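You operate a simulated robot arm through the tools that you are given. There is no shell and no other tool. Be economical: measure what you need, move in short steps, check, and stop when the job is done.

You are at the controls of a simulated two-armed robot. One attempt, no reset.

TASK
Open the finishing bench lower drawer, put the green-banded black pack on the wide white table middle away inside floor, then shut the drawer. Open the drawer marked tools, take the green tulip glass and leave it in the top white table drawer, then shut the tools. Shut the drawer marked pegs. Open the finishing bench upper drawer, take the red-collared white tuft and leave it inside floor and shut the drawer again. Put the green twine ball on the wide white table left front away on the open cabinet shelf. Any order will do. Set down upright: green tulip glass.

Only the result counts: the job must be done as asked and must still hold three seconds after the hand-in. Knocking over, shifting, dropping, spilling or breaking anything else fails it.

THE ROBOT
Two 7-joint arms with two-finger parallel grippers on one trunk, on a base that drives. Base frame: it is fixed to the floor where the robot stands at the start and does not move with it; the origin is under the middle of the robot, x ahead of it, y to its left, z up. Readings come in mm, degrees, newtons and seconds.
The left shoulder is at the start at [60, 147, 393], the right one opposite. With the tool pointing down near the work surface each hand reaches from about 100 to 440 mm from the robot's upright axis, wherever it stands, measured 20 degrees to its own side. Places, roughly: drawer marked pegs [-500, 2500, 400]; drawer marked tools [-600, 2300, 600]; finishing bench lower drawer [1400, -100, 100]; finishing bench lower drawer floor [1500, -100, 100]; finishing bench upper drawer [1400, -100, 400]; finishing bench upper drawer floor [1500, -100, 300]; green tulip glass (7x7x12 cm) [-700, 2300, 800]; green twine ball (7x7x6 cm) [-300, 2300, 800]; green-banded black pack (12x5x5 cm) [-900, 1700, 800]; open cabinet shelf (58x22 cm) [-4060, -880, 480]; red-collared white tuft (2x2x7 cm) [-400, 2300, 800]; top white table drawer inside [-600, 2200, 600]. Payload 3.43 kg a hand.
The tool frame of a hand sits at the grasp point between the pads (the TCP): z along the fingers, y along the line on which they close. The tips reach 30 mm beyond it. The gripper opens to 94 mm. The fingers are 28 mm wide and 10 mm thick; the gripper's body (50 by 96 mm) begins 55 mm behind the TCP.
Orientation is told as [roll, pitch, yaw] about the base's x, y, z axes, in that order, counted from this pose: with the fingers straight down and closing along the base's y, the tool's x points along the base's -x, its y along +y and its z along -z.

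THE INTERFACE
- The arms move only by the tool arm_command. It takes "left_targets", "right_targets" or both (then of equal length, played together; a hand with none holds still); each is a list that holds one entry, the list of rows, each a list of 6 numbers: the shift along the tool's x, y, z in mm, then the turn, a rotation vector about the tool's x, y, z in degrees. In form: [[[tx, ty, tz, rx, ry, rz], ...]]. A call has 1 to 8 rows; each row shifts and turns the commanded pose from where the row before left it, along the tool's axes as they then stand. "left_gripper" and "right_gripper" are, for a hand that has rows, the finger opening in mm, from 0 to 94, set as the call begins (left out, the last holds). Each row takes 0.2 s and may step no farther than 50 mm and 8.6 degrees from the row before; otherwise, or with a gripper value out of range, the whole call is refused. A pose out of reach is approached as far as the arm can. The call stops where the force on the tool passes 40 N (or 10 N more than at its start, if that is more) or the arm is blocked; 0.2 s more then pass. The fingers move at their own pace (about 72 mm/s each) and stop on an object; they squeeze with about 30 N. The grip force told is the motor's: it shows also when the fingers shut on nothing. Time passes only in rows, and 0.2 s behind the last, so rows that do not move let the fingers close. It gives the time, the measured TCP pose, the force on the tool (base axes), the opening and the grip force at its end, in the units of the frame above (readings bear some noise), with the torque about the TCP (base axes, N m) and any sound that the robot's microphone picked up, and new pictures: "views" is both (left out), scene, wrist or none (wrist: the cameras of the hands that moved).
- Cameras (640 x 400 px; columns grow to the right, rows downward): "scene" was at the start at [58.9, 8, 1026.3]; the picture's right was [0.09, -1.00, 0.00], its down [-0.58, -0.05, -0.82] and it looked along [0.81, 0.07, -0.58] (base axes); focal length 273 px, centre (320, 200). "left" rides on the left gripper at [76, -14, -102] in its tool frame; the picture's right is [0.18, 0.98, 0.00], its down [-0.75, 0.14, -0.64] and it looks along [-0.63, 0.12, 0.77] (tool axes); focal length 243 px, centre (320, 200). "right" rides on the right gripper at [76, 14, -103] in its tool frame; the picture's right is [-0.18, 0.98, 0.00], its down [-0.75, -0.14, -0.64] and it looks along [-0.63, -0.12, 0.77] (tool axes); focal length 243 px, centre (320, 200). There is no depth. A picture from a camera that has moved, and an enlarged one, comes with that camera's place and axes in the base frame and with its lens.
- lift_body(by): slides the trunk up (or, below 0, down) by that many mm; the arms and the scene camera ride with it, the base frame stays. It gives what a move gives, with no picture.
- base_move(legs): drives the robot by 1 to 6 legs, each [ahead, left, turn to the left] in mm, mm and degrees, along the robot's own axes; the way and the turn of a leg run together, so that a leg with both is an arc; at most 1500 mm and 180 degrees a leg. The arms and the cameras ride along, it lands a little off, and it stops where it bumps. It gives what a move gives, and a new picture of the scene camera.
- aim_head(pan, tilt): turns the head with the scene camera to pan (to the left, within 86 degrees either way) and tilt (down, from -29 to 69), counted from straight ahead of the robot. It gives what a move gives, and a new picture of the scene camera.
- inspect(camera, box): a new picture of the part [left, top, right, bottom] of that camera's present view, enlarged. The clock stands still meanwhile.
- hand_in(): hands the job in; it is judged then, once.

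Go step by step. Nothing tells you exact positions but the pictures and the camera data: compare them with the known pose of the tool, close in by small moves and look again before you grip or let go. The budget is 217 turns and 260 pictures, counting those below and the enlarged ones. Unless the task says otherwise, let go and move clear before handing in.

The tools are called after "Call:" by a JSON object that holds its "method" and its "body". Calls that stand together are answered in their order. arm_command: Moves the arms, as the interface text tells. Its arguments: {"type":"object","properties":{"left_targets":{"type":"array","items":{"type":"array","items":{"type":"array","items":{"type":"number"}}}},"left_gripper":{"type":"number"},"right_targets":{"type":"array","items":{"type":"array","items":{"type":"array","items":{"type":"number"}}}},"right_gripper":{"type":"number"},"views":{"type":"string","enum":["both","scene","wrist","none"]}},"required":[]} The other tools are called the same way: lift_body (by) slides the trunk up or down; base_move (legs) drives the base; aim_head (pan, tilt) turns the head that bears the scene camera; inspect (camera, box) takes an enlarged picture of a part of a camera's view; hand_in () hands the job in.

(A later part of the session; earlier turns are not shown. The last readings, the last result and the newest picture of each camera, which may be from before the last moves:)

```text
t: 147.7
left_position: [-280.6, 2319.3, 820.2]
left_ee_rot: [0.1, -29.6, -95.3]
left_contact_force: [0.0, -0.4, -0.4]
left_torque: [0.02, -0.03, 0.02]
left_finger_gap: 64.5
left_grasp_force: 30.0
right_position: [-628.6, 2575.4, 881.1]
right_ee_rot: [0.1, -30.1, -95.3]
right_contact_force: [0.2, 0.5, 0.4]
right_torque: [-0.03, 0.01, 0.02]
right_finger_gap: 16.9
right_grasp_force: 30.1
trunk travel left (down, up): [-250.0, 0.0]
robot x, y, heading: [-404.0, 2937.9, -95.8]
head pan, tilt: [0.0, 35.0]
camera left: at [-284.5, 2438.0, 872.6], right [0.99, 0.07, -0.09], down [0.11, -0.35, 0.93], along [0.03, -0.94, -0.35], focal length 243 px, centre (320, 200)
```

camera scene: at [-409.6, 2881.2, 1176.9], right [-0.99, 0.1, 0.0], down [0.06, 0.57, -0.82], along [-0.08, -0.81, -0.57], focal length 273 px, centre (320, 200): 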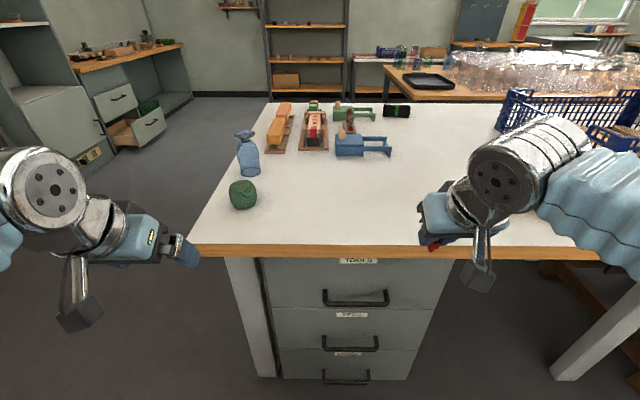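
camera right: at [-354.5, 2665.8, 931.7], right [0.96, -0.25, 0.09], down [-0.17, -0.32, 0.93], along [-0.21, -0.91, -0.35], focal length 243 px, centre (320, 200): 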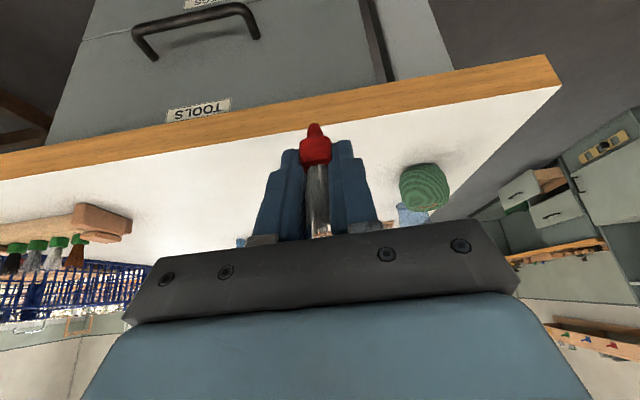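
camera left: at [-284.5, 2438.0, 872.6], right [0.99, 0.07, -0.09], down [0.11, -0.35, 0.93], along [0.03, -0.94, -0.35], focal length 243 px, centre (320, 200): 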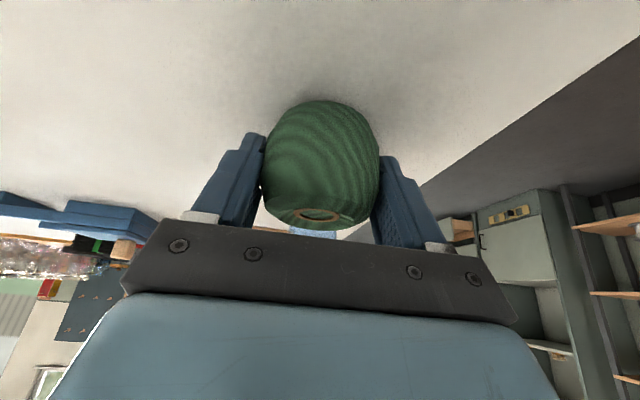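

The ball is held. I lift and pull back, then look west for a way to the cabinet shelf.

Call:
{"method": "arm_command", "body": {"left_targets": [[[-15, 0, -26, 0, 0, 0], [-20, 0, -34.6, 0, 0, 0], [43, 0, -25, 0, 0, 0], [43, 0, -25, 0, 0, 0], [43, 0, -25, 0, 0, 0], [43, 0, -25, 0, 0, 0], [43, 0, -25, 0, 0, 0]]], "views": "wrist"}}

Call:
{"method": "base_move", "body": {"legs": [[-250, 0, 0]]}}

Call:
{"method": "aim_head", "body": {"pan": -70, "tilt": 20}}

```text
t: 149.3
left_position: [-257.1, 2568.2, 890.4]
left_ee_rot: [0.2, -29.7, -95.3]
left_contact_force: [-0.8, -0.3, -0.1]
left_torque: [0.01, -0.02, 0.01]
left_finger_gap: 64.9
left_grasp_force: 30.0
right_position: [-629.8, 2575.6, 881.7]
right_ee_rot: [0.1, -30.0, -95.3]
right_contact_force: [0.1, -0.6, -0.4]
right_torque: [0.02, 0.0, -0.02]
right_finger_gap: 16.9
right_grasp_force: 30.2
trunk travel left (down, up): [-250.0, 0.0]
robot x, y, heading: [-406.0, 2936.8, -95.7]
head pan, tilt: [0.0, 35.0]
camera left: at [-260.5, 2685.6, 942.0], right [0.99, 0.07, -0.09], down [0.11, -0.35, 0.93], along [0.03, -0.94, -0.35], focal length 243 px, centre (320, 200)
```

left: 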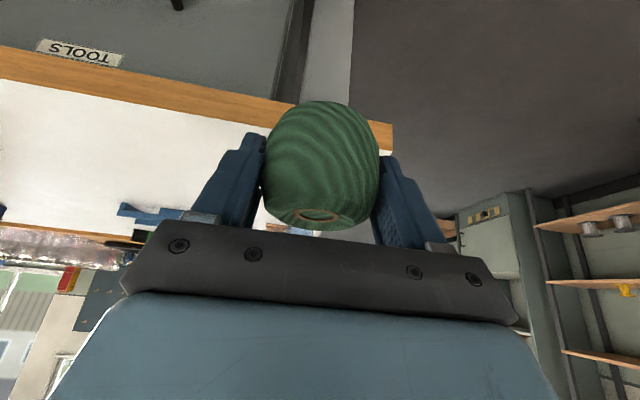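

```text
t: 151.2
left_position: [-231.8, 2817.7, 889.9]
left_ee_rot: [0.0, -29.7, -95.2]
left_contact_force: [0.0, 0.1, -1.5]
left_torque: [0.04, -0.02, -0.02]
left_finger_gap: 64.8
left_grasp_force: 30.3
right_position: [-603.5, 2825.1, 881.3]
right_ee_rot: [0.0, -30.0, -95.2]
right_contact_force: [0.0, -0.2, 0.9]
right_torque: [-0.02, -0.02, 0.0]
right_finger_gap: 16.6
right_grasp_force: 29.6
trunk travel left (down, up): [-250.0, 0.0]
robot x, y, heading: [-376.1, 3185.2, -95.5]
head pan, tilt: [0.0, 35.0]
camera scene: at [-384.5, 3131.5, 1176.8], right [-1.0, 0.1, 0.0], down [0.06, 0.57, -0.82], along [-0.08, -0.81, -0.57], focal length 273 px, centre (320, 200)
```

scene: 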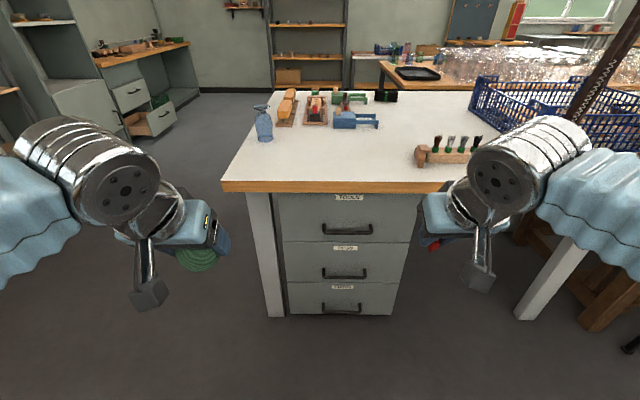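

```text
t: 152.6
left_position: [-231.3, 2817.4, 889.7]
left_ee_rot: [0.1, -29.7, -95.3]
left_contact_force: [0.8, 1.1, -0.2]
left_torque: [-0.02, -0.02, 0.02]
left_finger_gap: 64.4
left_grasp_force: 29.9
right_position: [-605.0, 2826.1, 881.8]
right_ee_rot: [0.2, -29.9, -95.3]
right_contact_force: [0.2, 0.8, -0.1]
right_torque: [0.01, 0.05, 0.02]
right_finger_gap: 16.6
right_grasp_force: 30.6
trunk travel left (down, up): [-250.0, 0.0]
robot x, y, heading: [-381.9, 3187.6, -95.9]
head pan, tilt: [-70.0, 20.0]
camera scene: at [-466.0, 3196.2, 1200.7], right [-0.25, 0.97, 0.0], down [0.33, 0.09, -0.94], along [-0.91, -0.23, -0.34], focal length 273 px, centre (320, 200)
```

scene: 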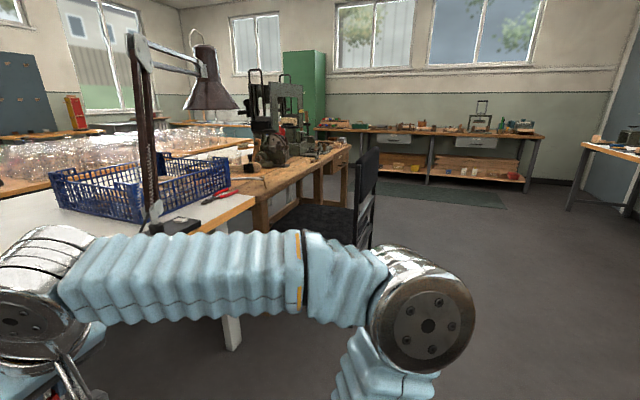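

The shelf isn't visible from here. I take the known corridor back to the start area and look west.

Call:
{"method": "base_move", "body": {"legs": [[0, 760, 0], [0, 0, 6], [1400, 0, 0], [1300, 0, 0]]}}

Call:
{"method": "aim_head", "body": {"pan": -75, "tilt": 10}}

```text
t: 170.1
left_position: [623.5, 37.9, 890.3]
left_ee_rot: [0.1, -29.7, -87.4]
left_contact_force: [0.0, 0.0, 0.4]
left_torque: [0.02, 0.01, 0.03]
left_finger_gap: 63.8
left_grasp_force: 29.7
right_position: [253.4, -5.8, 880.7]
right_ee_rot: [0.1, -30.1, -87.4]
right_contact_force: [-0.6, 0.4, -1.2]
right_torque: [-0.05, 0.05, -0.01]
right_finger_gap: 16.9
right_grasp_force: 29.4
trunk travel left (down, up): [-250.0, 0.0]
robot x, y, heading: [426.0, 382.0, -88.4]
head pan, tilt: [-70.0, 20.0]
camera scene: at [339.3, 380.6, 1200.7], right [-0.38, 0.93, 0.0], down [0.32, 0.13, -0.94], along [-0.87, -0.35, -0.34], focal length 273 px, centre (320, 200)
```

scene: 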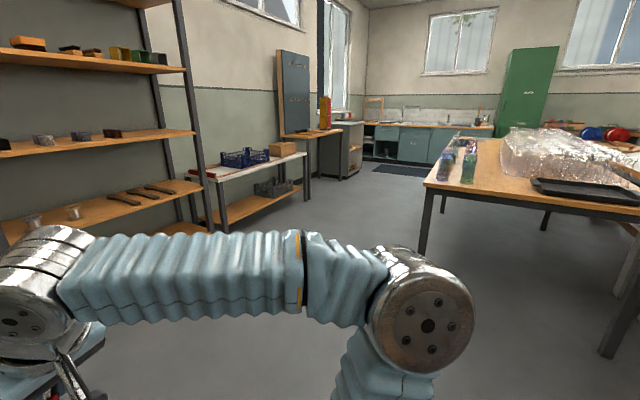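

```text
t: 170.8
left_position: [623.5, 37.4, 889.5]
left_ee_rot: [0.1, -29.6, -87.4]
left_contact_force: [-1.3, 0.0, -0.2]
left_torque: [0.0, -0.03, -0.01]
left_finger_gap: 63.7
left_grasp_force: 30.1
right_position: [253.2, -4.8, 880.2]
right_ee_rot: [0.1, -29.9, -87.4]
right_contact_force: [-0.6, -0.1, 0.2]
right_torque: [-0.04, 0.01, 0.0]
right_finger_gap: 16.9
right_grasp_force: 30.1
trunk travel left (down, up): [-250.0, 0.0]
robot x, y, heading: [429.0, 386.6, -88.0]
head pan, tilt: [-75.0, 10.0]
camera scene: at [336.7, 388.3, 1216.9], right [-0.29, 0.96, 0.0], down [0.17, 0.05, -0.98], along [-0.94, -0.29, -0.17], focal length 273 px, centre (320, 200)
```

scene: 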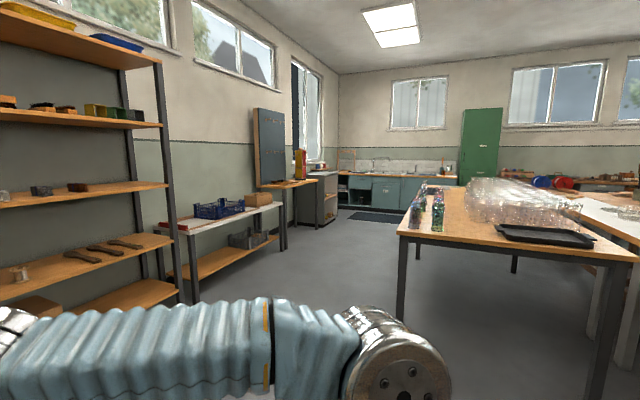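

The shelf should project near pixel (323,195): the grey cabinet with an open front. I zoom there.

Call:
{"method": "inspect", "body": {"camera": "scene", "box": [260, 150, 420, 250]}}

```text
4.00 times, centred on (340, 200) of scene
camera zoom: at [336.7, 388.3, 1216.9], right [-0.29, 0.96, 0.0], down [0.17, 0.05, -0.98], along [-0.94, -0.29, -0.17], focal length 1092 px, centre (240, 200)
```

zoom: 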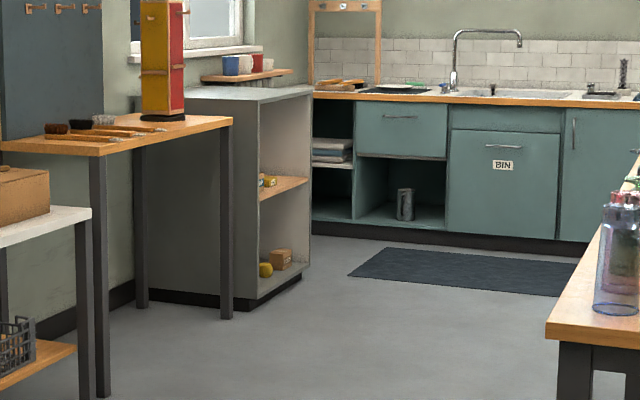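

The cabinet faces +y at the south wall with a wooden mid shelf. I drive along y≈-200 west to stand before it.

Call:
{"method": "base_move", "body": {"legs": [[580, 0, 0], [0, 0, -92], [1500, 0, 0], [1500, 0, 0], [1100, 0, 0]]}}

Call:
{"method": "aim_head", "body": {"pan": 50, "tilt": 30}}

```text
t: 197.1
left_position: [-3945.0, -685.3, 891.6]
left_ee_rot: [0.1, -29.7, -174.9]
left_contact_force: [1.1, 0.0, -0.4]
left_torque: [0.01, 0.05, 0.03]
left_finger_gap: 63.3
left_grasp_force: 30.1
right_position: [-4005.6, -316.5, 880.7]
right_ee_rot: [0.1, -29.9, -174.8]
right_contact_force: [0.1, -0.8, 0.1]
right_torque: [0.0, 0.01, 0.0]
right_finger_gap: 16.9
right_grasp_force: 29.9
trunk travel left (down, up): [-250.0, 0.0]
robot x, y, heading: [-3605.5, -472.8, -175.3]
head pan, tilt: [-75.0, 10.0]
camera scene: at [-3606.9, -381.9, 1217.0], right [0.94, 0.34, 0.0], down [0.06, -0.16, -0.98], along [-0.33, 0.93, -0.17], focal length 273 px, centre (320, 200)
```

scene: 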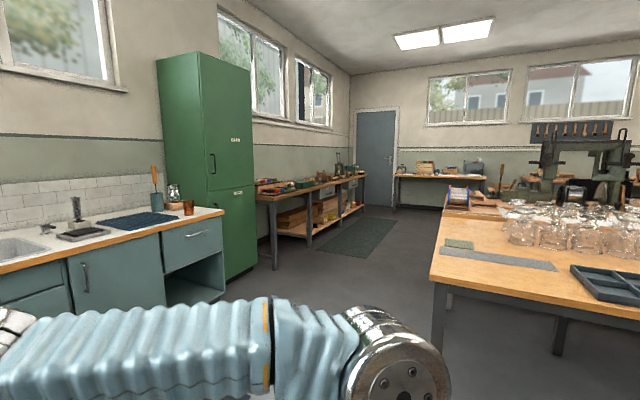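

```text
t: 199.2
left_position: [-3946.6, -685.7, 890.5]
left_ee_rot: [0.1, -29.7, -174.8]
left_contact_force: [-1.2, -0.9, -0.5]
left_torque: [-0.03, 0.03, 0.02]
left_finger_gap: 63.0
left_grasp_force: 29.5
right_position: [-4006.1, -315.7, 881.1]
right_ee_rot: [0.1, -30.0, -174.8]
right_contact_force: [0.2, -0.1, 0.5]
right_torque: [0.0, -0.01, -0.01]
right_finger_gap: 16.6
right_grasp_force: 30.1
trunk travel left (down, up): [-250.0, 0.0]
robot x, y, heading: [-3606.9, -472.4, -175.3]
head pan, tilt: [50.0, 30.0]
camera scene: at [-3628.1, -543.2, 1184.7], right [-0.82, 0.58, 0.0], down [0.29, 0.41, -0.87], along [-0.5, -0.71, -0.5], focal length 273 px, centre (320, 200)
```

scene: 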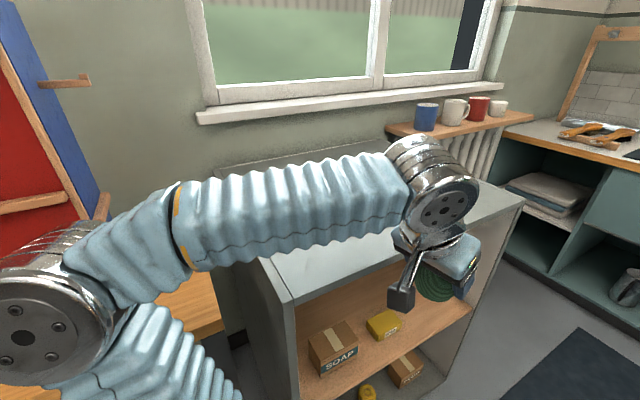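

The arm overhangs the cabinet; I strafe away north, go a bit further west, and turn to face it.

Call:
{"method": "base_move", "body": {"legs": [[0, -400, 0], [430, 0, 0], [0, 0, 84]]}}

Call:
{"method": "aim_head", "body": {"pan": 0, "tilt": 42}}

```text
t: 207.4
left_position: [-3897.9, -477.0, 890.1]
left_ee_rot: [0.2, -29.7, -92.1]
left_contact_force: [0.3, 0.6, 0.2]
left_torque: [-0.01, 0.0, -0.02]
left_finger_gap: 63.0
left_grasp_force: 29.9
right_position: [-4273.3, -490.5, 880.7]
right_ee_rot: [0.2, -30.0, -92.1]
right_contact_force: [0.5, 0.2, -1.0]
right_torque: [-0.01, 0.02, 0.0]
right_finger_gap: 16.6
right_grasp_force: 29.5
trunk travel left (down, up): [-250.0, 0.0]
robot x, y, heading: [-4069.2, -114.0, -92.7]
head pan, tilt: [50.0, 30.0]
camera scene: at [-3998.0, -145.1, 1184.7], right [-0.68, -0.74, 0.0], down [-0.37, 0.34, -0.87], along [0.64, -0.59, -0.5], focal length 273 px, centre (320, 200)
```

scene: 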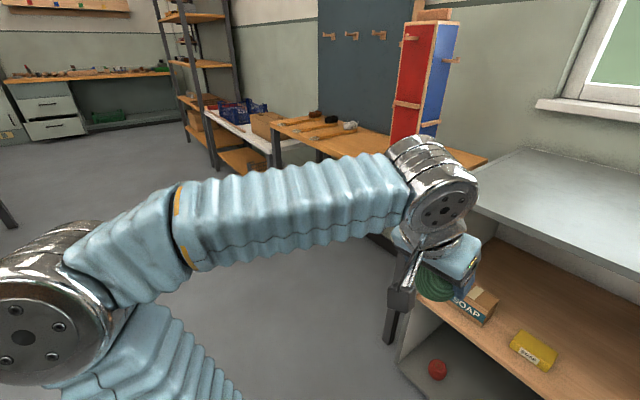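

```text
t: 208.6
left_position: [-3898.6, -476.2, 889.7]
left_ee_rot: [0.1, -29.7, -92.1]
left_contact_force: [-0.5, 0.4, -0.4]
left_torque: [0.01, -0.01, 0.01]
left_finger_gap: 63.2
left_grasp_force: 30.1
right_position: [-4271.0, -489.8, 879.8]
right_ee_rot: [0.1, -29.9, -92.1]
right_contact_force: [0.0, 0.1, -0.4]
right_torque: [0.02, -0.01, -0.01]
right_finger_gap: 16.9
right_grasp_force: 29.8
trunk travel left (down, up): [-250.0, 0.0]
robot x, y, heading: [-4068.5, -109.0, -92.5]
head pan, tilt: [0.0, 42.0]
camera scene: at [-4068.3, -167.4, 1166.4], right [-1.0, 0.04, 0.0], down [0.03, 0.67, -0.74], along [-0.03, -0.74, -0.67], focal length 273 px, centre (320, 200)
```

scene: 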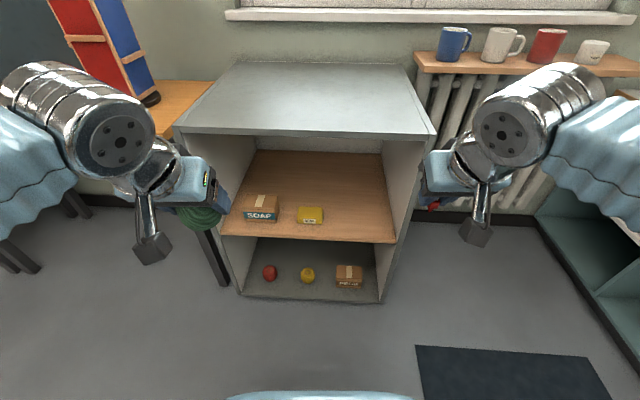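

The shelf has free room to the right of the yellow soap, around [-4207, -850]. I turn 3°, strafe right, lower the trunk and steepen the left hand's pitch to 50°.

Call:
{"method": "base_move", "body": {"legs": [[0, 0, -3], [0, -257, 0]]}}

Call:
{"method": "lift_body", "body": {"by": -250}}

Call:
{"method": "arm_command", "body": {"left_targets": [[[0, 0, 0, 0, -6.7, 0], [0, 0, 0, 0, -6.7, 0], [0, 0, 0, 0, -6.7, 0]]], "views": "both"}}

```text
t: 210.8
left_position: [-4178.5, -459.2, 890.9]
left_ee_rot: [0.0, -29.6, -95.3]
left_contact_force: [0.6, 0.2, -0.3]
left_torque: [0.01, 0.01, 0.01]
left_finger_gap: 63.2
left_grasp_force: 30.0
right_position: [-4554.3, -450.5, 880.8]
right_ee_rot: [0.1, -30.0, -95.4]
right_contact_force: [0.2, 0.3, -0.8]
right_torque: [0.03, 0.05, 0.0]
right_finger_gap: 16.8
right_grasp_force: 29.9
trunk travel left (down, up): [-250.0, 0.0]
robot x, y, heading: [-4329.6, -85.0, -96.1]
head pan, tilt: [0.0, 42.0]
camera scene: at [-4332.1, -140.8, 1166.4], right [-0.99, 0.1, 0.0], down [0.07, 0.67, -0.74], along [-0.08, -0.74, -0.67], focal length 273 px, centre (320, 200)
```

scene: 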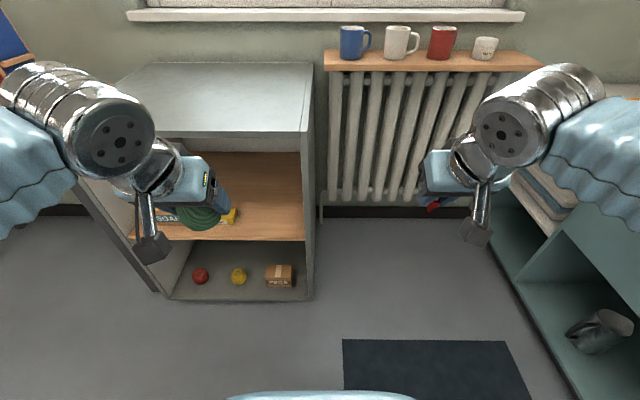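

```text
t: 213.4
left_position: [-4180.4, -459.5, 640.4]
left_ee_rot: [0.1, -29.7, -95.4]
left_contact_force: [0.1, 0.3, 0.7]
left_torque: [0.01, -0.02, -0.03]
left_finger_gap: 63.3
left_grasp_force: 30.2
right_position: [-4553.3, -450.7, 631.3]
right_ee_rot: [0.1, -30.0, -95.4]
right_contact_force: [-0.4, -0.1, 0.0]
right_torque: [0.0, 0.02, 0.01]
right_finger_gap: 16.5
right_grasp_force: 29.6
trunk travel left (down, up): [0.0, 250.0]
robot x, y, heading: [-4329.7, -88.4, -96.0]
head pan, tilt: [0.0, 42.0]
```

```text
t: 214.2
left_position: [-4180.4, -459.4, 641.2]
left_ee_rot: [0.1, -50.0, -95.5]
left_contact_force: [-0.1, 0.1, -0.9]
left_torque: [0.0, -0.01, -0.03]
left_finger_gap: 63.0
left_grasp_force: 30.0
right_position: [-4553.3, -450.3, 631.2]
right_ee_rot: [0.1, -29.9, -95.4]
right_contact_force: [0.5, -0.4, -0.7]
right_torque: [-0.05, 0.0, 0.0]
right_finger_gap: 17.0
right_grasp_force: 29.8
trunk travel left (down, up): [0.0, 250.0]
robot x, y, heading: [-4328.6, -87.1, -96.1]
head pan, tilt: [0.0, 42.0]
camera scene: at [-4332.3, -140.9, 916.4], right [-0.99, 0.1, 0.0], down [0.07, 0.67, -0.74], along [-0.08, -0.74, -0.67], focal length 273 px, centre (320, 200)
camera left: at [-4183.2, -331.1, 648.9], right [0.99, 0.03, -0.14], down [0.14, -0.01, 0.99], along [0.02, -1.0, -0.01], focal length 243 px, centre (320, 200)
```

scene: 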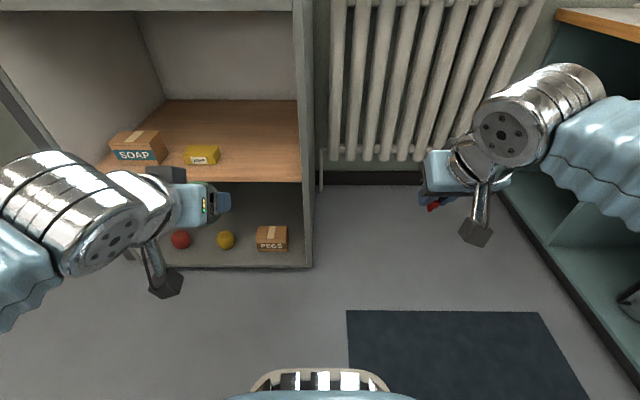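
left: 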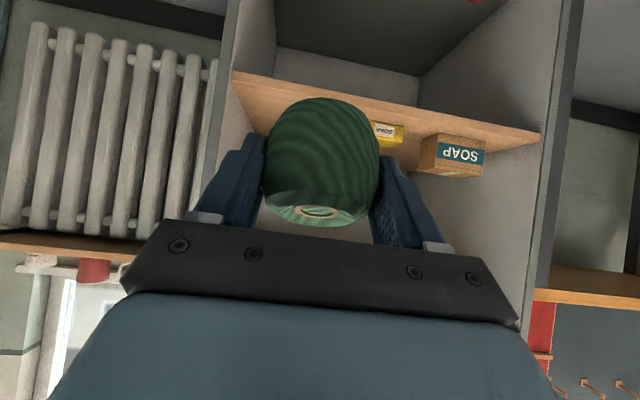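

Good views. I move the ball forward and down toward the shelf opening, right of the soap.

Call:
{"method": "arm_command", "body": {"left_targets": [[[-16.7, 3, 38.3, 0, 0, 0], [-16.7, 3, 38.3, 0, 0, 0], [-16.7, 3, 38.3, 0, 0, 0], [-16.7, 3, 38.3, 0, 0, 0], [-16.7, 3, 38.3, 0, 0, 0], [-16.7, 3, 38.3, 0, 0, 0]]], "views": "both"}}

```text
t: 215.6
left_position: [-4185.6, -700.0, 566.8]
left_ee_rot: [0.1, -49.9, -95.4]
left_contact_force: [-0.2, 0.0, -0.5]
left_torque: [0.01, 0.03, -0.03]
left_finger_gap: 63.7
left_grasp_force: 29.5
right_position: [-4554.1, -450.6, 631.4]
right_ee_rot: [0.1, -29.9, -95.5]
right_contact_force: [-1.4, 1.7, -0.7]
right_torque: [0.02, -0.01, -0.01]
right_finger_gap: 17.0
right_grasp_force: 29.9
trunk travel left (down, up): [0.0, 250.0]
robot x, y, heading: [-4328.8, -86.2, -95.9]
head pan, tilt: [0.0, 42.0]
camera scene: at [-4332.3, -140.6, 916.4], right [-0.99, 0.1, 0.0], down [0.07, 0.67, -0.74], along [-0.08, -0.74, -0.67], focal length 273 px, centre (320, 200)
camera left: at [-4187.9, -571.8, 575.9], right [0.99, 0.03, -0.14], down [0.14, -0.01, 0.99], along [0.02, -1.0, -0.01], focal length 243 px, centre (320, 200)
```

scene: 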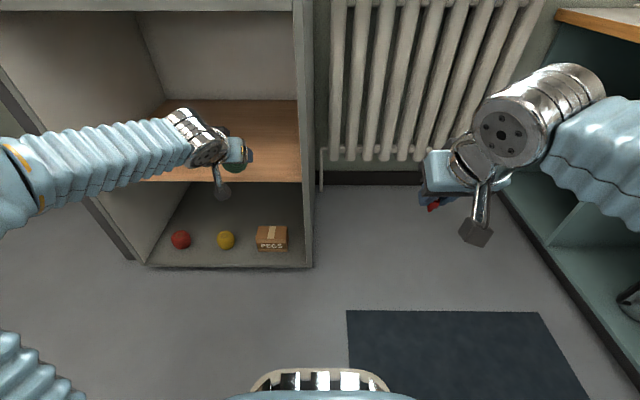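
left: 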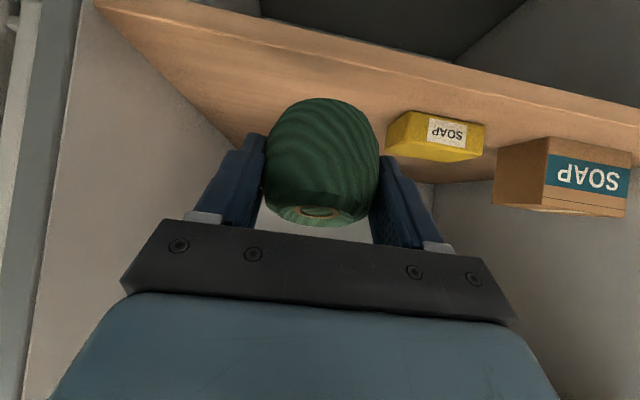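

The soap's near edge is at x≈-4125 and the side wall at ≈-4348; I shift 30 mm right while going in.

Call:
{"method": "arm_command", "body": {"left_targets": [[[-20.3, -7.5, 32, 0, 0, 0], [-20.3, -7.5, 32, 0, 0, 0], [-20.3, -7.5, 32, 0, 0, 0], [-20.3, -7.5, 32, 0, 0, 0]]], "views": "both"}}

```text
t: 216.6
left_position: [-4229.1, -848.2, 547.5]
left_ee_rot: [0.2, -49.8, -95.5]
left_contact_force: [1.2, 0.9, -0.1]
left_torque: [0.02, 0.01, -0.01]
left_finger_gap: 62.9
left_grasp_force: 30.0
right_position: [-4554.6, -451.3, 630.9]
right_ee_rot: [0.0, -30.0, -95.4]
right_contact_force: [-0.3, 0.1, -0.4]
right_torque: [-0.04, 0.01, -0.04]
right_finger_gap: 17.1
right_grasp_force: 30.0
trunk travel left (down, up): [0.0, 250.0]
robot x, y, heading: [-4325.4, -87.0, -96.0]
head pan, tilt: [0.0, 42.0]
camera scene: at [-4332.2, -140.6, 916.4], right [-0.99, 0.1, 0.0], down [0.07, 0.67, -0.74], along [-0.08, -0.74, -0.67], focal length 273 px, centre (320, 200)
camera left: at [-4230.3, -720.7, 555.3], right [0.99, 0.03, -0.14], down [0.14, -0.01, 0.99], along [0.02, -1.0, -0.01], focal length 243 px, centre (320, 200)
```

scene: 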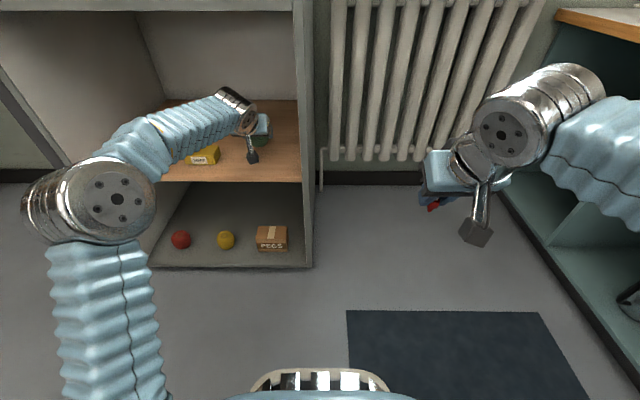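
left: 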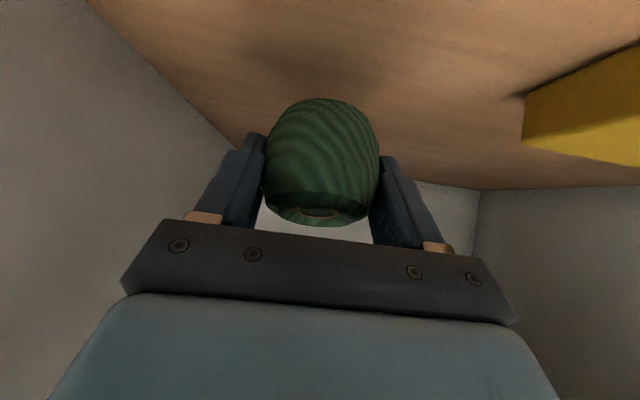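

Now I lower gently onto the shelf.

Call:
{"method": "arm_command", "body": {"left_targets": [[[5.4, 0, 4.5, 0, 0, 0], [5.4, 0, 4.5, 0, 0, 0], [3.8, 0, 3.2, 0, 0, 0], [0, 0, 0, 0, 0, 0]]], "views": "none"}}

Call:
{"method": "arm_command", "body": {"left_targets": [[[2.3, 0, 1.9, 0, 0, 0], [2.3, 0, 1.9, 0, 0, 0], [0, 0, 0, 0, 0, 0]]], "views": "wrist"}}

```text
t: 217.6
left_position: [-4227.9, -848.2, 528.2]
left_ee_rot: [0.1, -49.8, -95.5]
left_contact_force: [-0.1, -0.3, -0.9]
left_torque: [0.01, 0.01, -0.01]
left_finger_gap: 63.0
left_grasp_force: 29.5
right_position: [-4555.1, -451.5, 632.0]
right_ee_rot: [0.1, -30.0, -95.4]
right_contact_force: [1.1, 0.1, -0.8]
right_torque: [0.03, 0.02, -0.01]
right_finger_gap: 16.9
right_grasp_force: 30.4
trunk travel left (down, up): [0.0, 250.0]
robot x, y, heading: [-4326.2, -84.4, -95.9]
head pan, tilt: [0.0, 42.0]
```

```text
t: 218.4
left_position: [-4228.5, -846.8, 522.2]
left_ee_rot: [0.0, -49.8, -95.5]
left_contact_force: [-0.5, 0.2, -1.1]
left_torque: [0.02, 0.01, 0.0]
left_finger_gap: 63.0
left_grasp_force: 30.0
right_position: [-4553.1, -451.4, 631.6]
right_ee_rot: [0.0, -29.9, -95.4]
right_contact_force: [-0.6, 0.4, 0.6]
right_torque: [-0.01, 0.0, 0.0]
right_finger_gap: 16.7
right_grasp_force: 30.3
trunk travel left (down, up): [0.0, 250.0]
robot x, y, heading: [-4326.8, -84.0, -95.6]
head pan, tilt: [0.0, 42.0]
camera left: at [-4230.9, -719.1, 531.3], right [0.99, 0.03, -0.14], down [0.14, -0.01, 0.99], along [0.02, -1.0, -0.01], focal length 243 px, centre (320, 200)
```

left: 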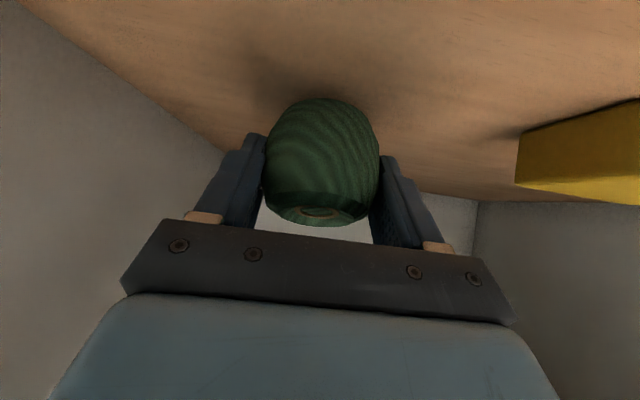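

Not touching yet. I continue down in 2–3 mm steps.

Call:
{"method": "arm_command", "body": {"left_targets": [[[2.3, 0, 1.9, 0, 0, 0], [1.6, 0, 1.3, 0, 0, 0], [0, 0, 0, 0, 0, 0]]], "views": "none"}}

Call:
{"method": "arm_command", "body": {"left_targets": [[[1.6, 0, 1.3, 0, 0, 0], [1.6, 0, 1.3, 0, 0, 0], [0, 0, 0, 0, 0, 0]]], "views": "none"}}

Call:
{"method": "arm_command", "body": {"left_targets": [[[1.6, 0, 1.3, 0, 0, 0], [1.6, 0, 1.3, 0, 0, 0], [0, 0, 0, 0, 0, 0]]], "views": "wrist"}}

```text
t: 219.2
left_position: [-4228.3, -847.1, 517.7]
left_ee_rot: [0.3, -49.9, -95.5]
left_contact_force: [-0.1, -0.1, -0.9]
left_torque: [0.04, 0.02, -0.01]
left_finger_gap: 62.9
left_grasp_force: 30.4
right_position: [-4553.0, -450.5, 631.3]
right_ee_rot: [0.1, -30.0, -95.5]
right_contact_force: [-0.1, 0.2, 0.4]
right_torque: [0.0, -0.02, 0.01]
right_finger_gap: 17.0
right_grasp_force: 29.8
trunk travel left (down, up): [0.0, 250.0]
robot x, y, heading: [-4328.6, -88.3, -96.0]
head pan, tilt: [0.0, 42.0]
```

```text
t: 220.0
left_position: [-4228.2, -845.9, 516.7]
left_ee_rot: [0.1, -50.0, -95.4]
left_contact_force: [2.6, -2.1, 14.4]
left_torque: [-0.03, -0.07, 0.01]
left_finger_gap: 63.1
left_grasp_force: 30.5
right_position: [-4553.5, -450.2, 632.8]
right_ee_rot: [0.1, -30.0, -95.4]
right_contact_force: [-1.2, 0.0, 0.5]
right_torque: [0.05, 0.02, 0.01]
right_finger_gap: 16.8
right_grasp_force: 30.3
trunk travel left (down, up): [0.0, 250.0]
robot x, y, heading: [-4326.9, -91.6, -96.0]
head pan, tilt: [0.0, 42.0]
```

```text
t: 220.8
left_position: [-4228.3, -845.8, 516.6]
left_ee_rot: [0.0, -50.6, -95.4]
left_contact_force: [1.2, -5.2, 36.5]
left_torque: [-0.13, -0.05, -0.02]
left_finger_gap: 63.2
left_grasp_force: 29.2
right_position: [-4553.8, -449.9, 631.4]
right_ee_rot: [0.1, -30.1, -95.3]
right_contact_force: [0.3, 1.1, 0.7]
right_torque: [-0.01, -0.02, 0.01]
right_finger_gap: 17.0
right_grasp_force: 29.9
trunk travel left (down, up): [0.0, 250.0]
robot x, y, heading: [-4328.4, -87.0, -95.9]
head pan, tilt: [0.0, 42.0]
camera left: at [-4231.2, -717.8, 523.5], right [0.99, 0.03, -0.14], down [0.14, 0.0, 0.99], along [0.03, -1.0, 0.0], focal length 243 px, centre (320, 200)
```

left: 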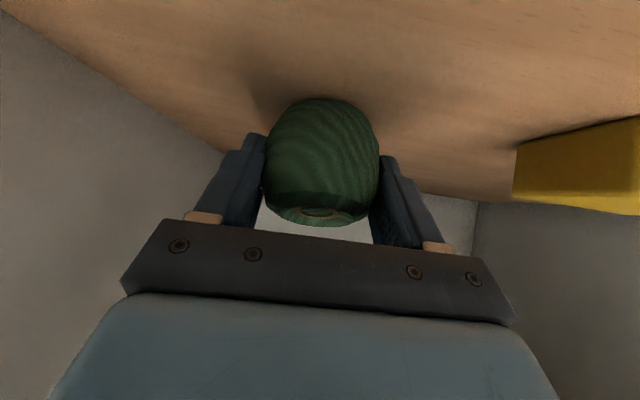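

Ball touches, but it's tilted 20° from how it stood. I raise a little, level it by pitching back 20°, and set it down flat.

Call:
{"method": "arm_command", "body": {"left_targets": [[[-10, 0, -8.4, 0, 0, 0], [0, 0, 0, 0, 6.7, 0], [0, 0, 0, 0, 6.7, 0], [0, 0, 0, 0, 6.7, 0], [0, 0, 0, 0, 0, 0]]], "views": "none"}}

Call:
{"method": "arm_command", "body": {"left_targets": [[[2, 0, 3.5, 0, 0, 0], [1.5, 0, 2.6, 0, 0, 0], [0, 0, 0, 0, 0, 0]]], "views": "both"}}

```text
t: 222.0
left_position: [-4229.0, -845.6, 522.8]
left_ee_rot: [0.1, -29.5, -95.5]
left_contact_force: [-0.9, 0.7, -1.4]
left_torque: [0.0, 0.0, 0.02]
left_finger_gap: 63.0
left_grasp_force: 30.2
right_position: [-4552.6, -450.7, 631.7]
right_ee_rot: [0.1, -30.0, -95.4]
right_contact_force: [0.3, 0.2, 0.4]
right_torque: [-0.01, 0.0, 0.04]
right_finger_gap: 16.6
right_grasp_force: 30.1
trunk travel left (down, up): [0.0, 250.0]
robot x, y, heading: [-4328.2, -86.7, -96.0]
head pan, tilt: [0.0, 42.0]
```

```text
t: 222.8
left_position: [-4227.9, -847.1, 515.3]
left_ee_rot: [0.0, -29.7, -95.4]
left_contact_force: [1.2, -0.9, 0.1]
left_torque: [-0.01, 0.04, 0.0]
left_finger_gap: 62.8
left_grasp_force: 30.3
right_position: [-4552.7, -451.3, 632.1]
right_ee_rot: [0.1, -30.0, -95.4]
right_contact_force: [0.1, 0.0, -0.3]
right_torque: [0.01, -0.01, 0.02]
right_finger_gap: 16.6
right_grasp_force: 30.5
trunk travel left (down, up): [0.0, 250.0]
robot x, y, heading: [-4326.4, -87.6, -95.9]
head pan, tilt: [0.0, 42.0]
camera scene: at [-4332.3, -140.9, 916.4], right [-0.99, 0.1, 0.0], down [0.07, 0.67, -0.74], along [-0.08, -0.74, -0.67], focal length 273 px, centre (320, 200)
camera left: at [-4232.5, -728.5, 567.4], right [0.99, 0.07, -0.09], down [0.11, -0.35, 0.93], along [0.03, -0.94, -0.35], focal length 243 px, centre (320, 200)
```

scene: 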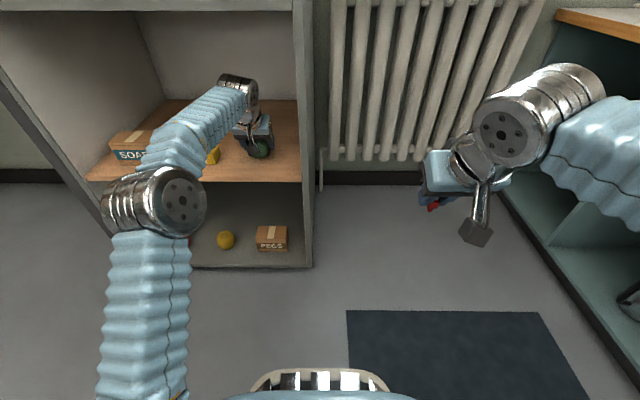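
left: 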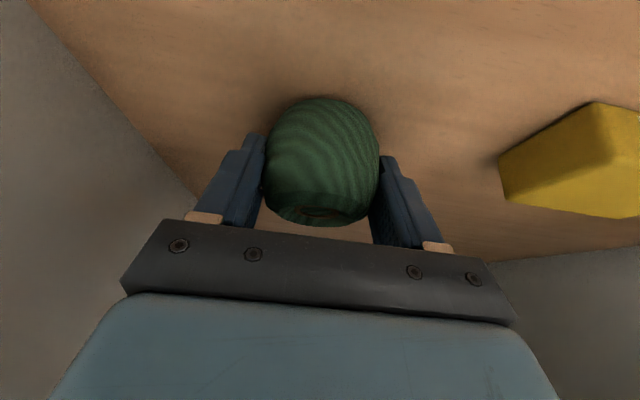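

Very near contact. A couple of millimetres more.

Call:
{"method": "arm_command", "body": {"left_targets": [[[1, 0, 1.73, 0, 0, 0], [1, 0, 1.73, 0, 0, 0], [0, 0, 0, 0, 0, 0]]], "views": "none"}}

Call:
{"method": "arm_command", "body": {"left_targets": [[[1, 0, 1.73, 0, 0, 0], [1, 0, 1.73, 0, 0, 0], [0, 0, 0, 0, 0, 0]]], "views": "none"}}

```text
t: 223.6
left_position: [-4228.8, -846.8, 513.5]
left_ee_rot: [0.2, -29.8, -95.4]
left_contact_force: [-0.2, -1.2, 5.4]
left_torque: [-0.15, -0.01, -0.01]
left_finger_gap: 62.9
left_grasp_force: 29.7
right_position: [-4553.1, -451.4, 630.9]
right_ee_rot: [0.0, -29.9, -95.4]
right_contact_force: [-0.1, 0.2, 0.3]
right_torque: [-0.01, 0.02, 0.02]
right_finger_gap: 16.8
right_grasp_force: 30.1
trunk travel left (down, up): [0.0, 250.0]
robot x, y, heading: [-4329.2, -86.6, -96.1]
head pan, tilt: [0.0, 42.0]
```

```text
t: 224.4
left_position: [-4228.0, -846.3, 512.9]
left_ee_rot: [0.1, -30.2, -95.4]
left_contact_force: [-0.1, 0.5, 27.5]
left_torque: [-0.36, 0.18, -0.01]
left_finger_gap: 62.9
left_grasp_force: 30.2
right_position: [-4554.2, -450.2, 632.3]
right_ee_rot: [0.2, -30.1, -95.4]
right_contact_force: [0.0, -0.5, -0.4]
right_torque: [0.02, 0.02, 0.0]
right_finger_gap: 17.0
right_grasp_force: 30.1
trunk travel left (down, up): [0.0, 250.0]
robot x, y, heading: [-4325.8, -83.4, -95.9]
head pan, tilt: [0.0, 42.0]
```

Resting. I ease up 2 mm, open, then withdraw backward and up along the hand's axis.

Call:
{"method": "arm_command", "body": {"left_targets": [[[-1.2, 0, -2, 0, 0, 0], [0, 0, 0, 0, 0, 0]]], "views": "none"}}

Call:
{"method": "arm_command", "body": {"left_targets": [[[0, 0, 0, 0, 0, 0], [0, 0, 0, 0, 0, 0], [0, 0, 0, 0, 0, 0]]], "left_gripper": 94, "views": "wrist"}}

```text
t: 225.0
left_position: [-4228.3, -847.0, 511.5]
left_ee_rot: [0.0, -29.8, -95.4]
left_contact_force: [0.7, -4.2, 24.5]
left_torque: [-0.64, 0.19, 0.05]
left_finger_gap: 63.2
left_grasp_force: 30.3
right_position: [-4553.6, -449.7, 631.4]
right_ee_rot: [0.0, -30.1, -95.3]
right_contact_force: [-0.9, -0.5, -1.0]
right_torque: [0.0, -0.02, 0.01]
right_finger_gap: 16.7
right_grasp_force: 30.0
trunk travel left (down, up): [0.0, 250.0]
robot x, y, heading: [-4328.5, -82.4, -95.5]
head pan, tilt: [0.0, 42.0]
```

```text
t: 225.8
left_position: [-4228.3, -846.7, 509.6]
left_ee_rot: [0.1, -29.7, -95.6]
left_contact_force: [0.9, 1.2, -0.6]
left_torque: [0.02, 0.02, -0.01]
left_finger_gap: 93.9
left_grasp_force: 0.0
right_position: [-4553.3, -449.6, 631.1]
right_ee_rot: [0.1, -30.0, -95.4]
right_contact_force: [0.6, 0.1, 0.4]
right_torque: [0.01, 0.0, 0.04]
right_finger_gap: 16.8
right_grasp_force: 30.2
trunk travel left (down, up): [0.0, 250.0]
robot x, y, heading: [-4329.7, -87.8, -95.9]
head pan, tilt: [0.0, 42.0]
camera left: at [-4232.5, -728.7, 561.9], right [0.99, 0.07, -0.09], down [0.11, -0.35, 0.93], along [0.03, -0.93, -0.35], focal length 243 px, centre (320, 200)
```

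left: 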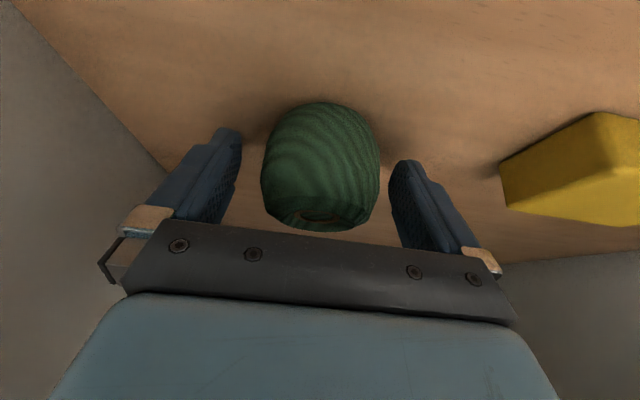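

Free. I raise 12 mm and back straight out.

Call:
{"method": "arm_command", "body": {"left_targets": [[[-6, 0, -10.4, 0, 0, 0], [43, 0, -25, 0, 0, 0], [43, 0, -25, 0, 0, 0], [43, 0, -25, 0, 0, 0], [43, 0, -25, 0, 0, 0], [43, 0, -25, 0, 0, 0], [43, 0, -25, 0, 0, 0]]], "views": "both"}}

```text
t: 227.4
left_position: [-4200.7, -551.0, 525.1]
left_ee_rot: [0.1, -29.6, -95.5]
left_contact_force: [0.6, -0.5, -0.2]
left_torque: [-0.05, 0.04, 0.0]
left_finger_gap: 93.8
left_grasp_force: 0.0
right_position: [-4554.4, -451.6, 630.4]
right_ee_rot: [0.1, -30.0, -95.4]
right_contact_force: [0.2, -0.4, -0.4]
right_torque: [0.03, 0.01, 0.02]
right_finger_gap: 16.5
right_grasp_force: 29.9
trunk travel left (down, up): [0.0, 250.0]
robot x, y, heading: [-4327.1, -88.6, -96.1]
head pan, tilt: [0.0, 42.0]
camera scene: at [-4332.4, -141.0, 916.3], right [-0.99, 0.1, 0.0], down [0.07, 0.67, -0.74], along [-0.08, -0.74, -0.67], focal length 273 px, centre (320, 200)
camera left: at [-4204.8, -432.3, 576.6], right [0.99, 0.07, -0.09], down [0.11, -0.35, 0.93], along [0.03, -0.94, -0.35], focal length 243 px, centre (320, 200)
```

scene: 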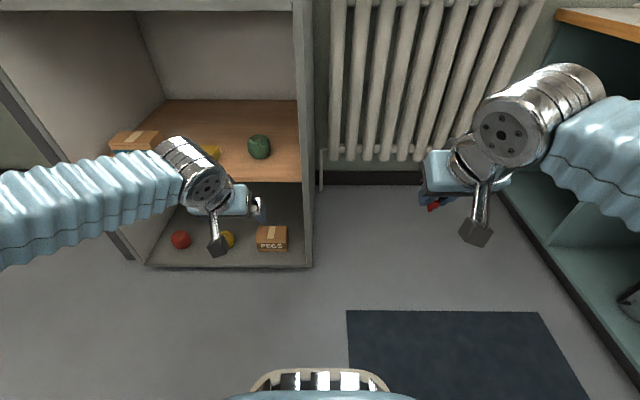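
left: 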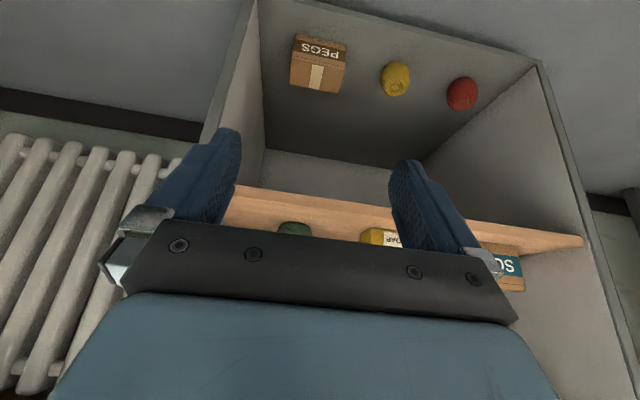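

The ball sits on the shelf. Next the pack: I retract the right hand a bit, level the left hand, and drive back east.

Call:
{"method": "arm_command", "body": {"right_targets": [[[30, 0, -18, 0, 0, 0], [30, 0, -18, 0, 0, 0], [30, 0, -18, 0, 0, 0], [0, 0, 0, 0, 0, 0]]], "left_targets": [[[0, 0, -20, 0, 7.5, 0], [0, 0, -20, 0, 7.5, 0], [0, 0, -20, 0, 7.5, 0], [0, 0, -20, 0, 7.5, 0]]], "views": "none"}}

Call:
{"method": "base_move", "body": {"legs": [[-60, 0, 0], [0, 0, 96], [0, -120, 0], [1500, 0, 0]]}}

```text
t: 228.4
left_position: [-4197.6, -524.6, 599.0]
left_ee_rot: [0.1, 0.3, -95.4]
left_contact_force: [-0.1, 0.9, -0.9]
left_torque: [-0.06, 0.05, -0.01]
left_finger_gap: 94.0
left_grasp_force: 0.1
right_position: [-4543.1, -345.7, 632.3]
right_ee_rot: [0.2, -30.0, -95.4]
right_contact_force: [1.1, 0.2, -0.2]
right_torque: [-0.01, 0.0, 0.01]
right_finger_gap: 16.7
right_grasp_force: 30.2
trunk travel left (down, up): [0.0, 250.0]
robot x, y, heading: [-4325.6, -85.5, -96.2]
head pan, tilt: [0.0, 42.0]
```

```text
t: 241.3
left_position: [-2412.4, 63.6, 600.4]
left_ee_rot: [0.1, 0.3, 2.1]
left_contact_force: [0.0, -0.5, 0.2]
left_torque: [-0.03, 0.02, -0.01]
left_finger_gap: 93.9
left_grasp_force: 0.1
right_position: [-2544.5, -301.6, 631.2]
right_ee_rot: [0.1, -30.1, 2.0]
right_contact_force: [-0.5, 0.4, 0.1]
right_torque: [0.02, 0.0, 0.0]
right_finger_gap: 16.9
right_grasp_force: 29.9
trunk travel left (down, up): [0.0, 250.0]
robot x, y, heading: [-2826.4, -124.8, 1.2]
head pan, tilt: [0.0, 42.0]
camera scene: at [-2774.7, -120.7, 916.4], right [0.03, -1.0, 0.0], down [-0.67, -0.02, -0.74], along [0.74, 0.02, -0.67], focal length 273 px, centre (320, 200)
```

scene: 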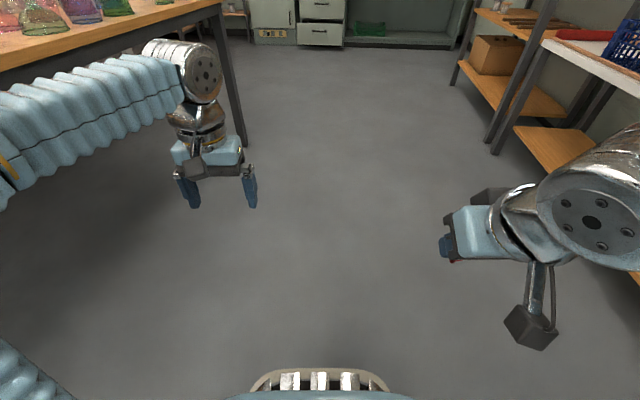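

The left forearm is near the glassware table, so I strafe right first, then go on east.

Call:
{"method": "base_move", "body": {"legs": [[0, -150, -1.2], [1500, 0, 0], [530, 0, 0]]}}

Call:
{"method": "aim_head", "body": {"pan": 75, "tilt": 20}}

```text
t: 252.3
left_position: [-395.7, -27.3, 598.3]
left_ee_rot: [0.1, 0.2, 2.7]
left_contact_force: [-0.1, -0.3, -0.4]
left_torque: [0.05, 0.01, -0.01]
left_finger_gap: 93.9
left_grasp_force: 0.0
right_position: [-524.0, -394.4, 632.1]
right_ee_rot: [0.1, -30.0, 2.7]
right_contact_force: [0.7, -0.4, -0.1]
right_torque: [0.0, 0.01, 0.01]
right_finger_gap: 17.0
right_grasp_force: 30.1
trunk travel left (down, up): [0.0, 250.0]
robot x, y, heading: [-813.7, -224.2, 2.0]
head pan, tilt: [0.0, 42.0]
camera scene: at [-756.7, -215.6, 916.4], right [0.04, -1.0, 0.0], down [-0.67, -0.02, -0.74], along [0.74, 0.03, -0.67], focal length 273 px, centre (320, 200)
```

scene: 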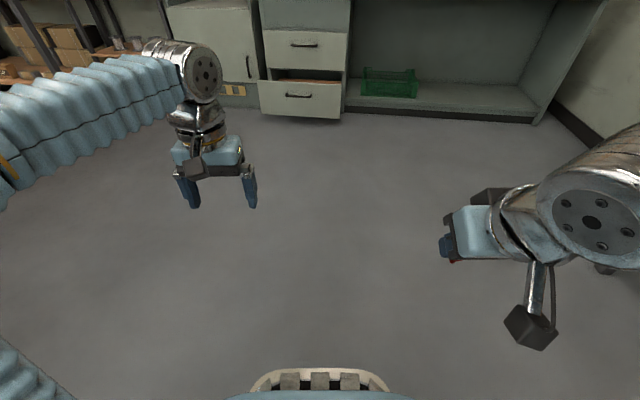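

```text
t: 253.8
left_position: [-396.5, -26.9, 600.8]
left_ee_rot: [0.1, 0.3, 2.7]
left_contact_force: [0.3, -0.5, 0.7]
left_torque: [0.0, -0.02, 0.0]
left_finger_gap: 94.0
left_grasp_force: 0.1
right_position: [-524.8, -394.6, 631.1]
right_ee_rot: [0.1, -30.0, 2.6]
right_contact_force: [-0.2, 0.7, -0.2]
right_torque: [0.02, 0.01, 0.02]
right_finger_gap: 16.5
right_grasp_force: 29.5
trunk travel left (down, up): [0.0, 250.0]
robot x, y, heading: [-810.6, -214.3, 2.1]
head pan, tilt: [75.0, 20.0]
camera scene: at [-819.4, -127.9, 950.7], right [0.97, -0.22, 0.0], down [-0.08, -0.33, -0.94], along [0.21, 0.92, -0.34], focal length 273 px, centre (320, 200)
```

scene: 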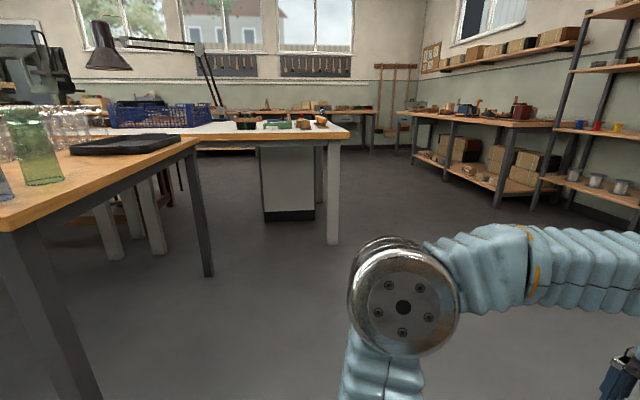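

The pack lies ~275 mm inside the south edge. Before going there I test in free space how the left elbow sits: trunk up, left hand turned 90° (to close across the pack's 5 cm).

Call:
{"method": "lift_body", "body": {"by": 250}}

Call:
{"method": "arm_command", "body": {"left_targets": [[[0, 0, 0, 0, 0, 8.5], [0, 0, 0, 0, 0, 8.5], [0, 0, 0, 0, 0, 8.5], [0, 0, 0, 0, 0, 8.5], [0, 0, 0, 0, 0, 8.5], [0, 0, 0, 0, 0, 8.5], [0, 0, 0, 0, 0, 8.5], [0, 0, 0, 0, 0, 8.5]]], "views": "none"}}

Call:
{"method": "arm_command", "body": {"left_targets": [[[0, 0, 0, 0, 0, 8.5], [0, 0, 0, 0, 0, 8.5], [0, 0, 0, 0, 0, 5], [0, 0, 10, 0, 0, 0]]], "views": "none"}}

Call:
{"method": "aim_head", "body": {"pan": 40, "tilt": 40}}

```text
t: 256.4
left_position: [-395.4, -27.3, 849.7]
left_ee_rot: [0.1, 0.3, 2.7]
left_contact_force: [0.4, 0.1, -0.9]
left_torque: [-0.02, -0.01, -0.05]
left_finger_gap: 93.9
left_grasp_force: 0.0
right_position: [-524.4, -394.7, 882.3]
right_ee_rot: [0.2, -30.0, 2.6]
right_contact_force: [0.0, 0.0, 0.0]
right_torque: [0.01, -0.02, -0.01]
right_finger_gap: 16.8
right_grasp_force: 30.0
trunk travel left (down, up): [-250.0, 0.0]
robot x, y, heading: [-811.5, -219.7, 2.1]
head pan, tilt: [75.0, 20.0]
```

```text
t: 258.2
left_position: [-396.1, -26.9, 849.0]
left_ee_rot: [-0.2, 0.2, -65.5]
left_contact_force: [0.7, 0.8, -0.2]
left_torque: [-0.01, -0.02, 0.0]
left_finger_gap: 94.1
left_grasp_force: 0.0
right_position: [-524.2, -394.0, 882.3]
right_ee_rot: [0.1, -30.0, 2.5]
right_contact_force: [-0.6, -0.3, 0.1]
right_torque: [0.01, 0.0, -0.03]
right_finger_gap: 16.6
right_grasp_force: 30.0
trunk travel left (down, up): [-250.0, 0.0]
robot x, y, heading: [-807.8, -221.1, 2.3]
head pan, tilt: [75.0, 20.0]
```

```text
t: 259.2
left_position: [-396.8, -26.1, 839.6]
left_ee_rot: [-0.3, 0.1, -87.4]
left_contact_force: [0.9, -0.1, 0.2]
left_torque: [0.01, -0.03, 0.01]
left_finger_gap: 93.9
left_grasp_force: 0.2
right_position: [-524.3, -394.5, 882.1]
right_ee_rot: [0.1, -30.0, 2.6]
right_contact_force: [0.8, -0.6, -0.3]
right_torque: [-0.02, -0.01, 0.01]
right_finger_gap: 16.6
right_grasp_force: 29.9
trunk travel left (down, up): [-250.0, 0.0]
robot x, y, heading: [-816.4, -216.9, 1.9]
head pan, tilt: [75.0, 20.0]
```

```text
t: 260.2
left_position: [-395.5, -27.2, 839.0]
left_ee_rot: [-0.3, 0.1, -87.4]
left_contact_force: [-0.6, -0.9, 0.2]
left_torque: [-0.02, 0.01, 0.0]
left_finger_gap: 94.1
left_grasp_force: 0.0
right_position: [-523.8, -394.8, 881.3]
right_ee_rot: [0.2, -30.0, 2.6]
right_contact_force: [0.3, 0.5, 0.5]
right_torque: [-0.01, -0.02, 0.01]
right_finger_gap: 16.9
right_grasp_force: 30.3
trunk travel left (down, up): [-250.0, 0.0]
robot x, y, heading: [-811.2, -217.9, 2.0]
head pan, tilt: [40.0, 40.0]
camera scene: at [-777.2, -161.6, 1169.3], right [0.67, -0.74, 0.0], down [-0.48, -0.43, -0.77], along [0.57, 0.51, -0.64], focal length 273 px, centre (320, 200)
```

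scene: 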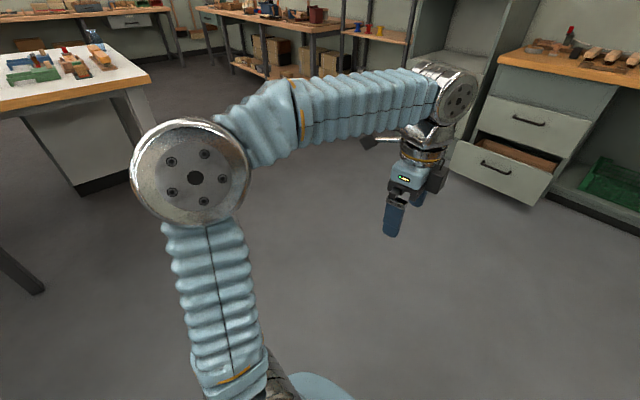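

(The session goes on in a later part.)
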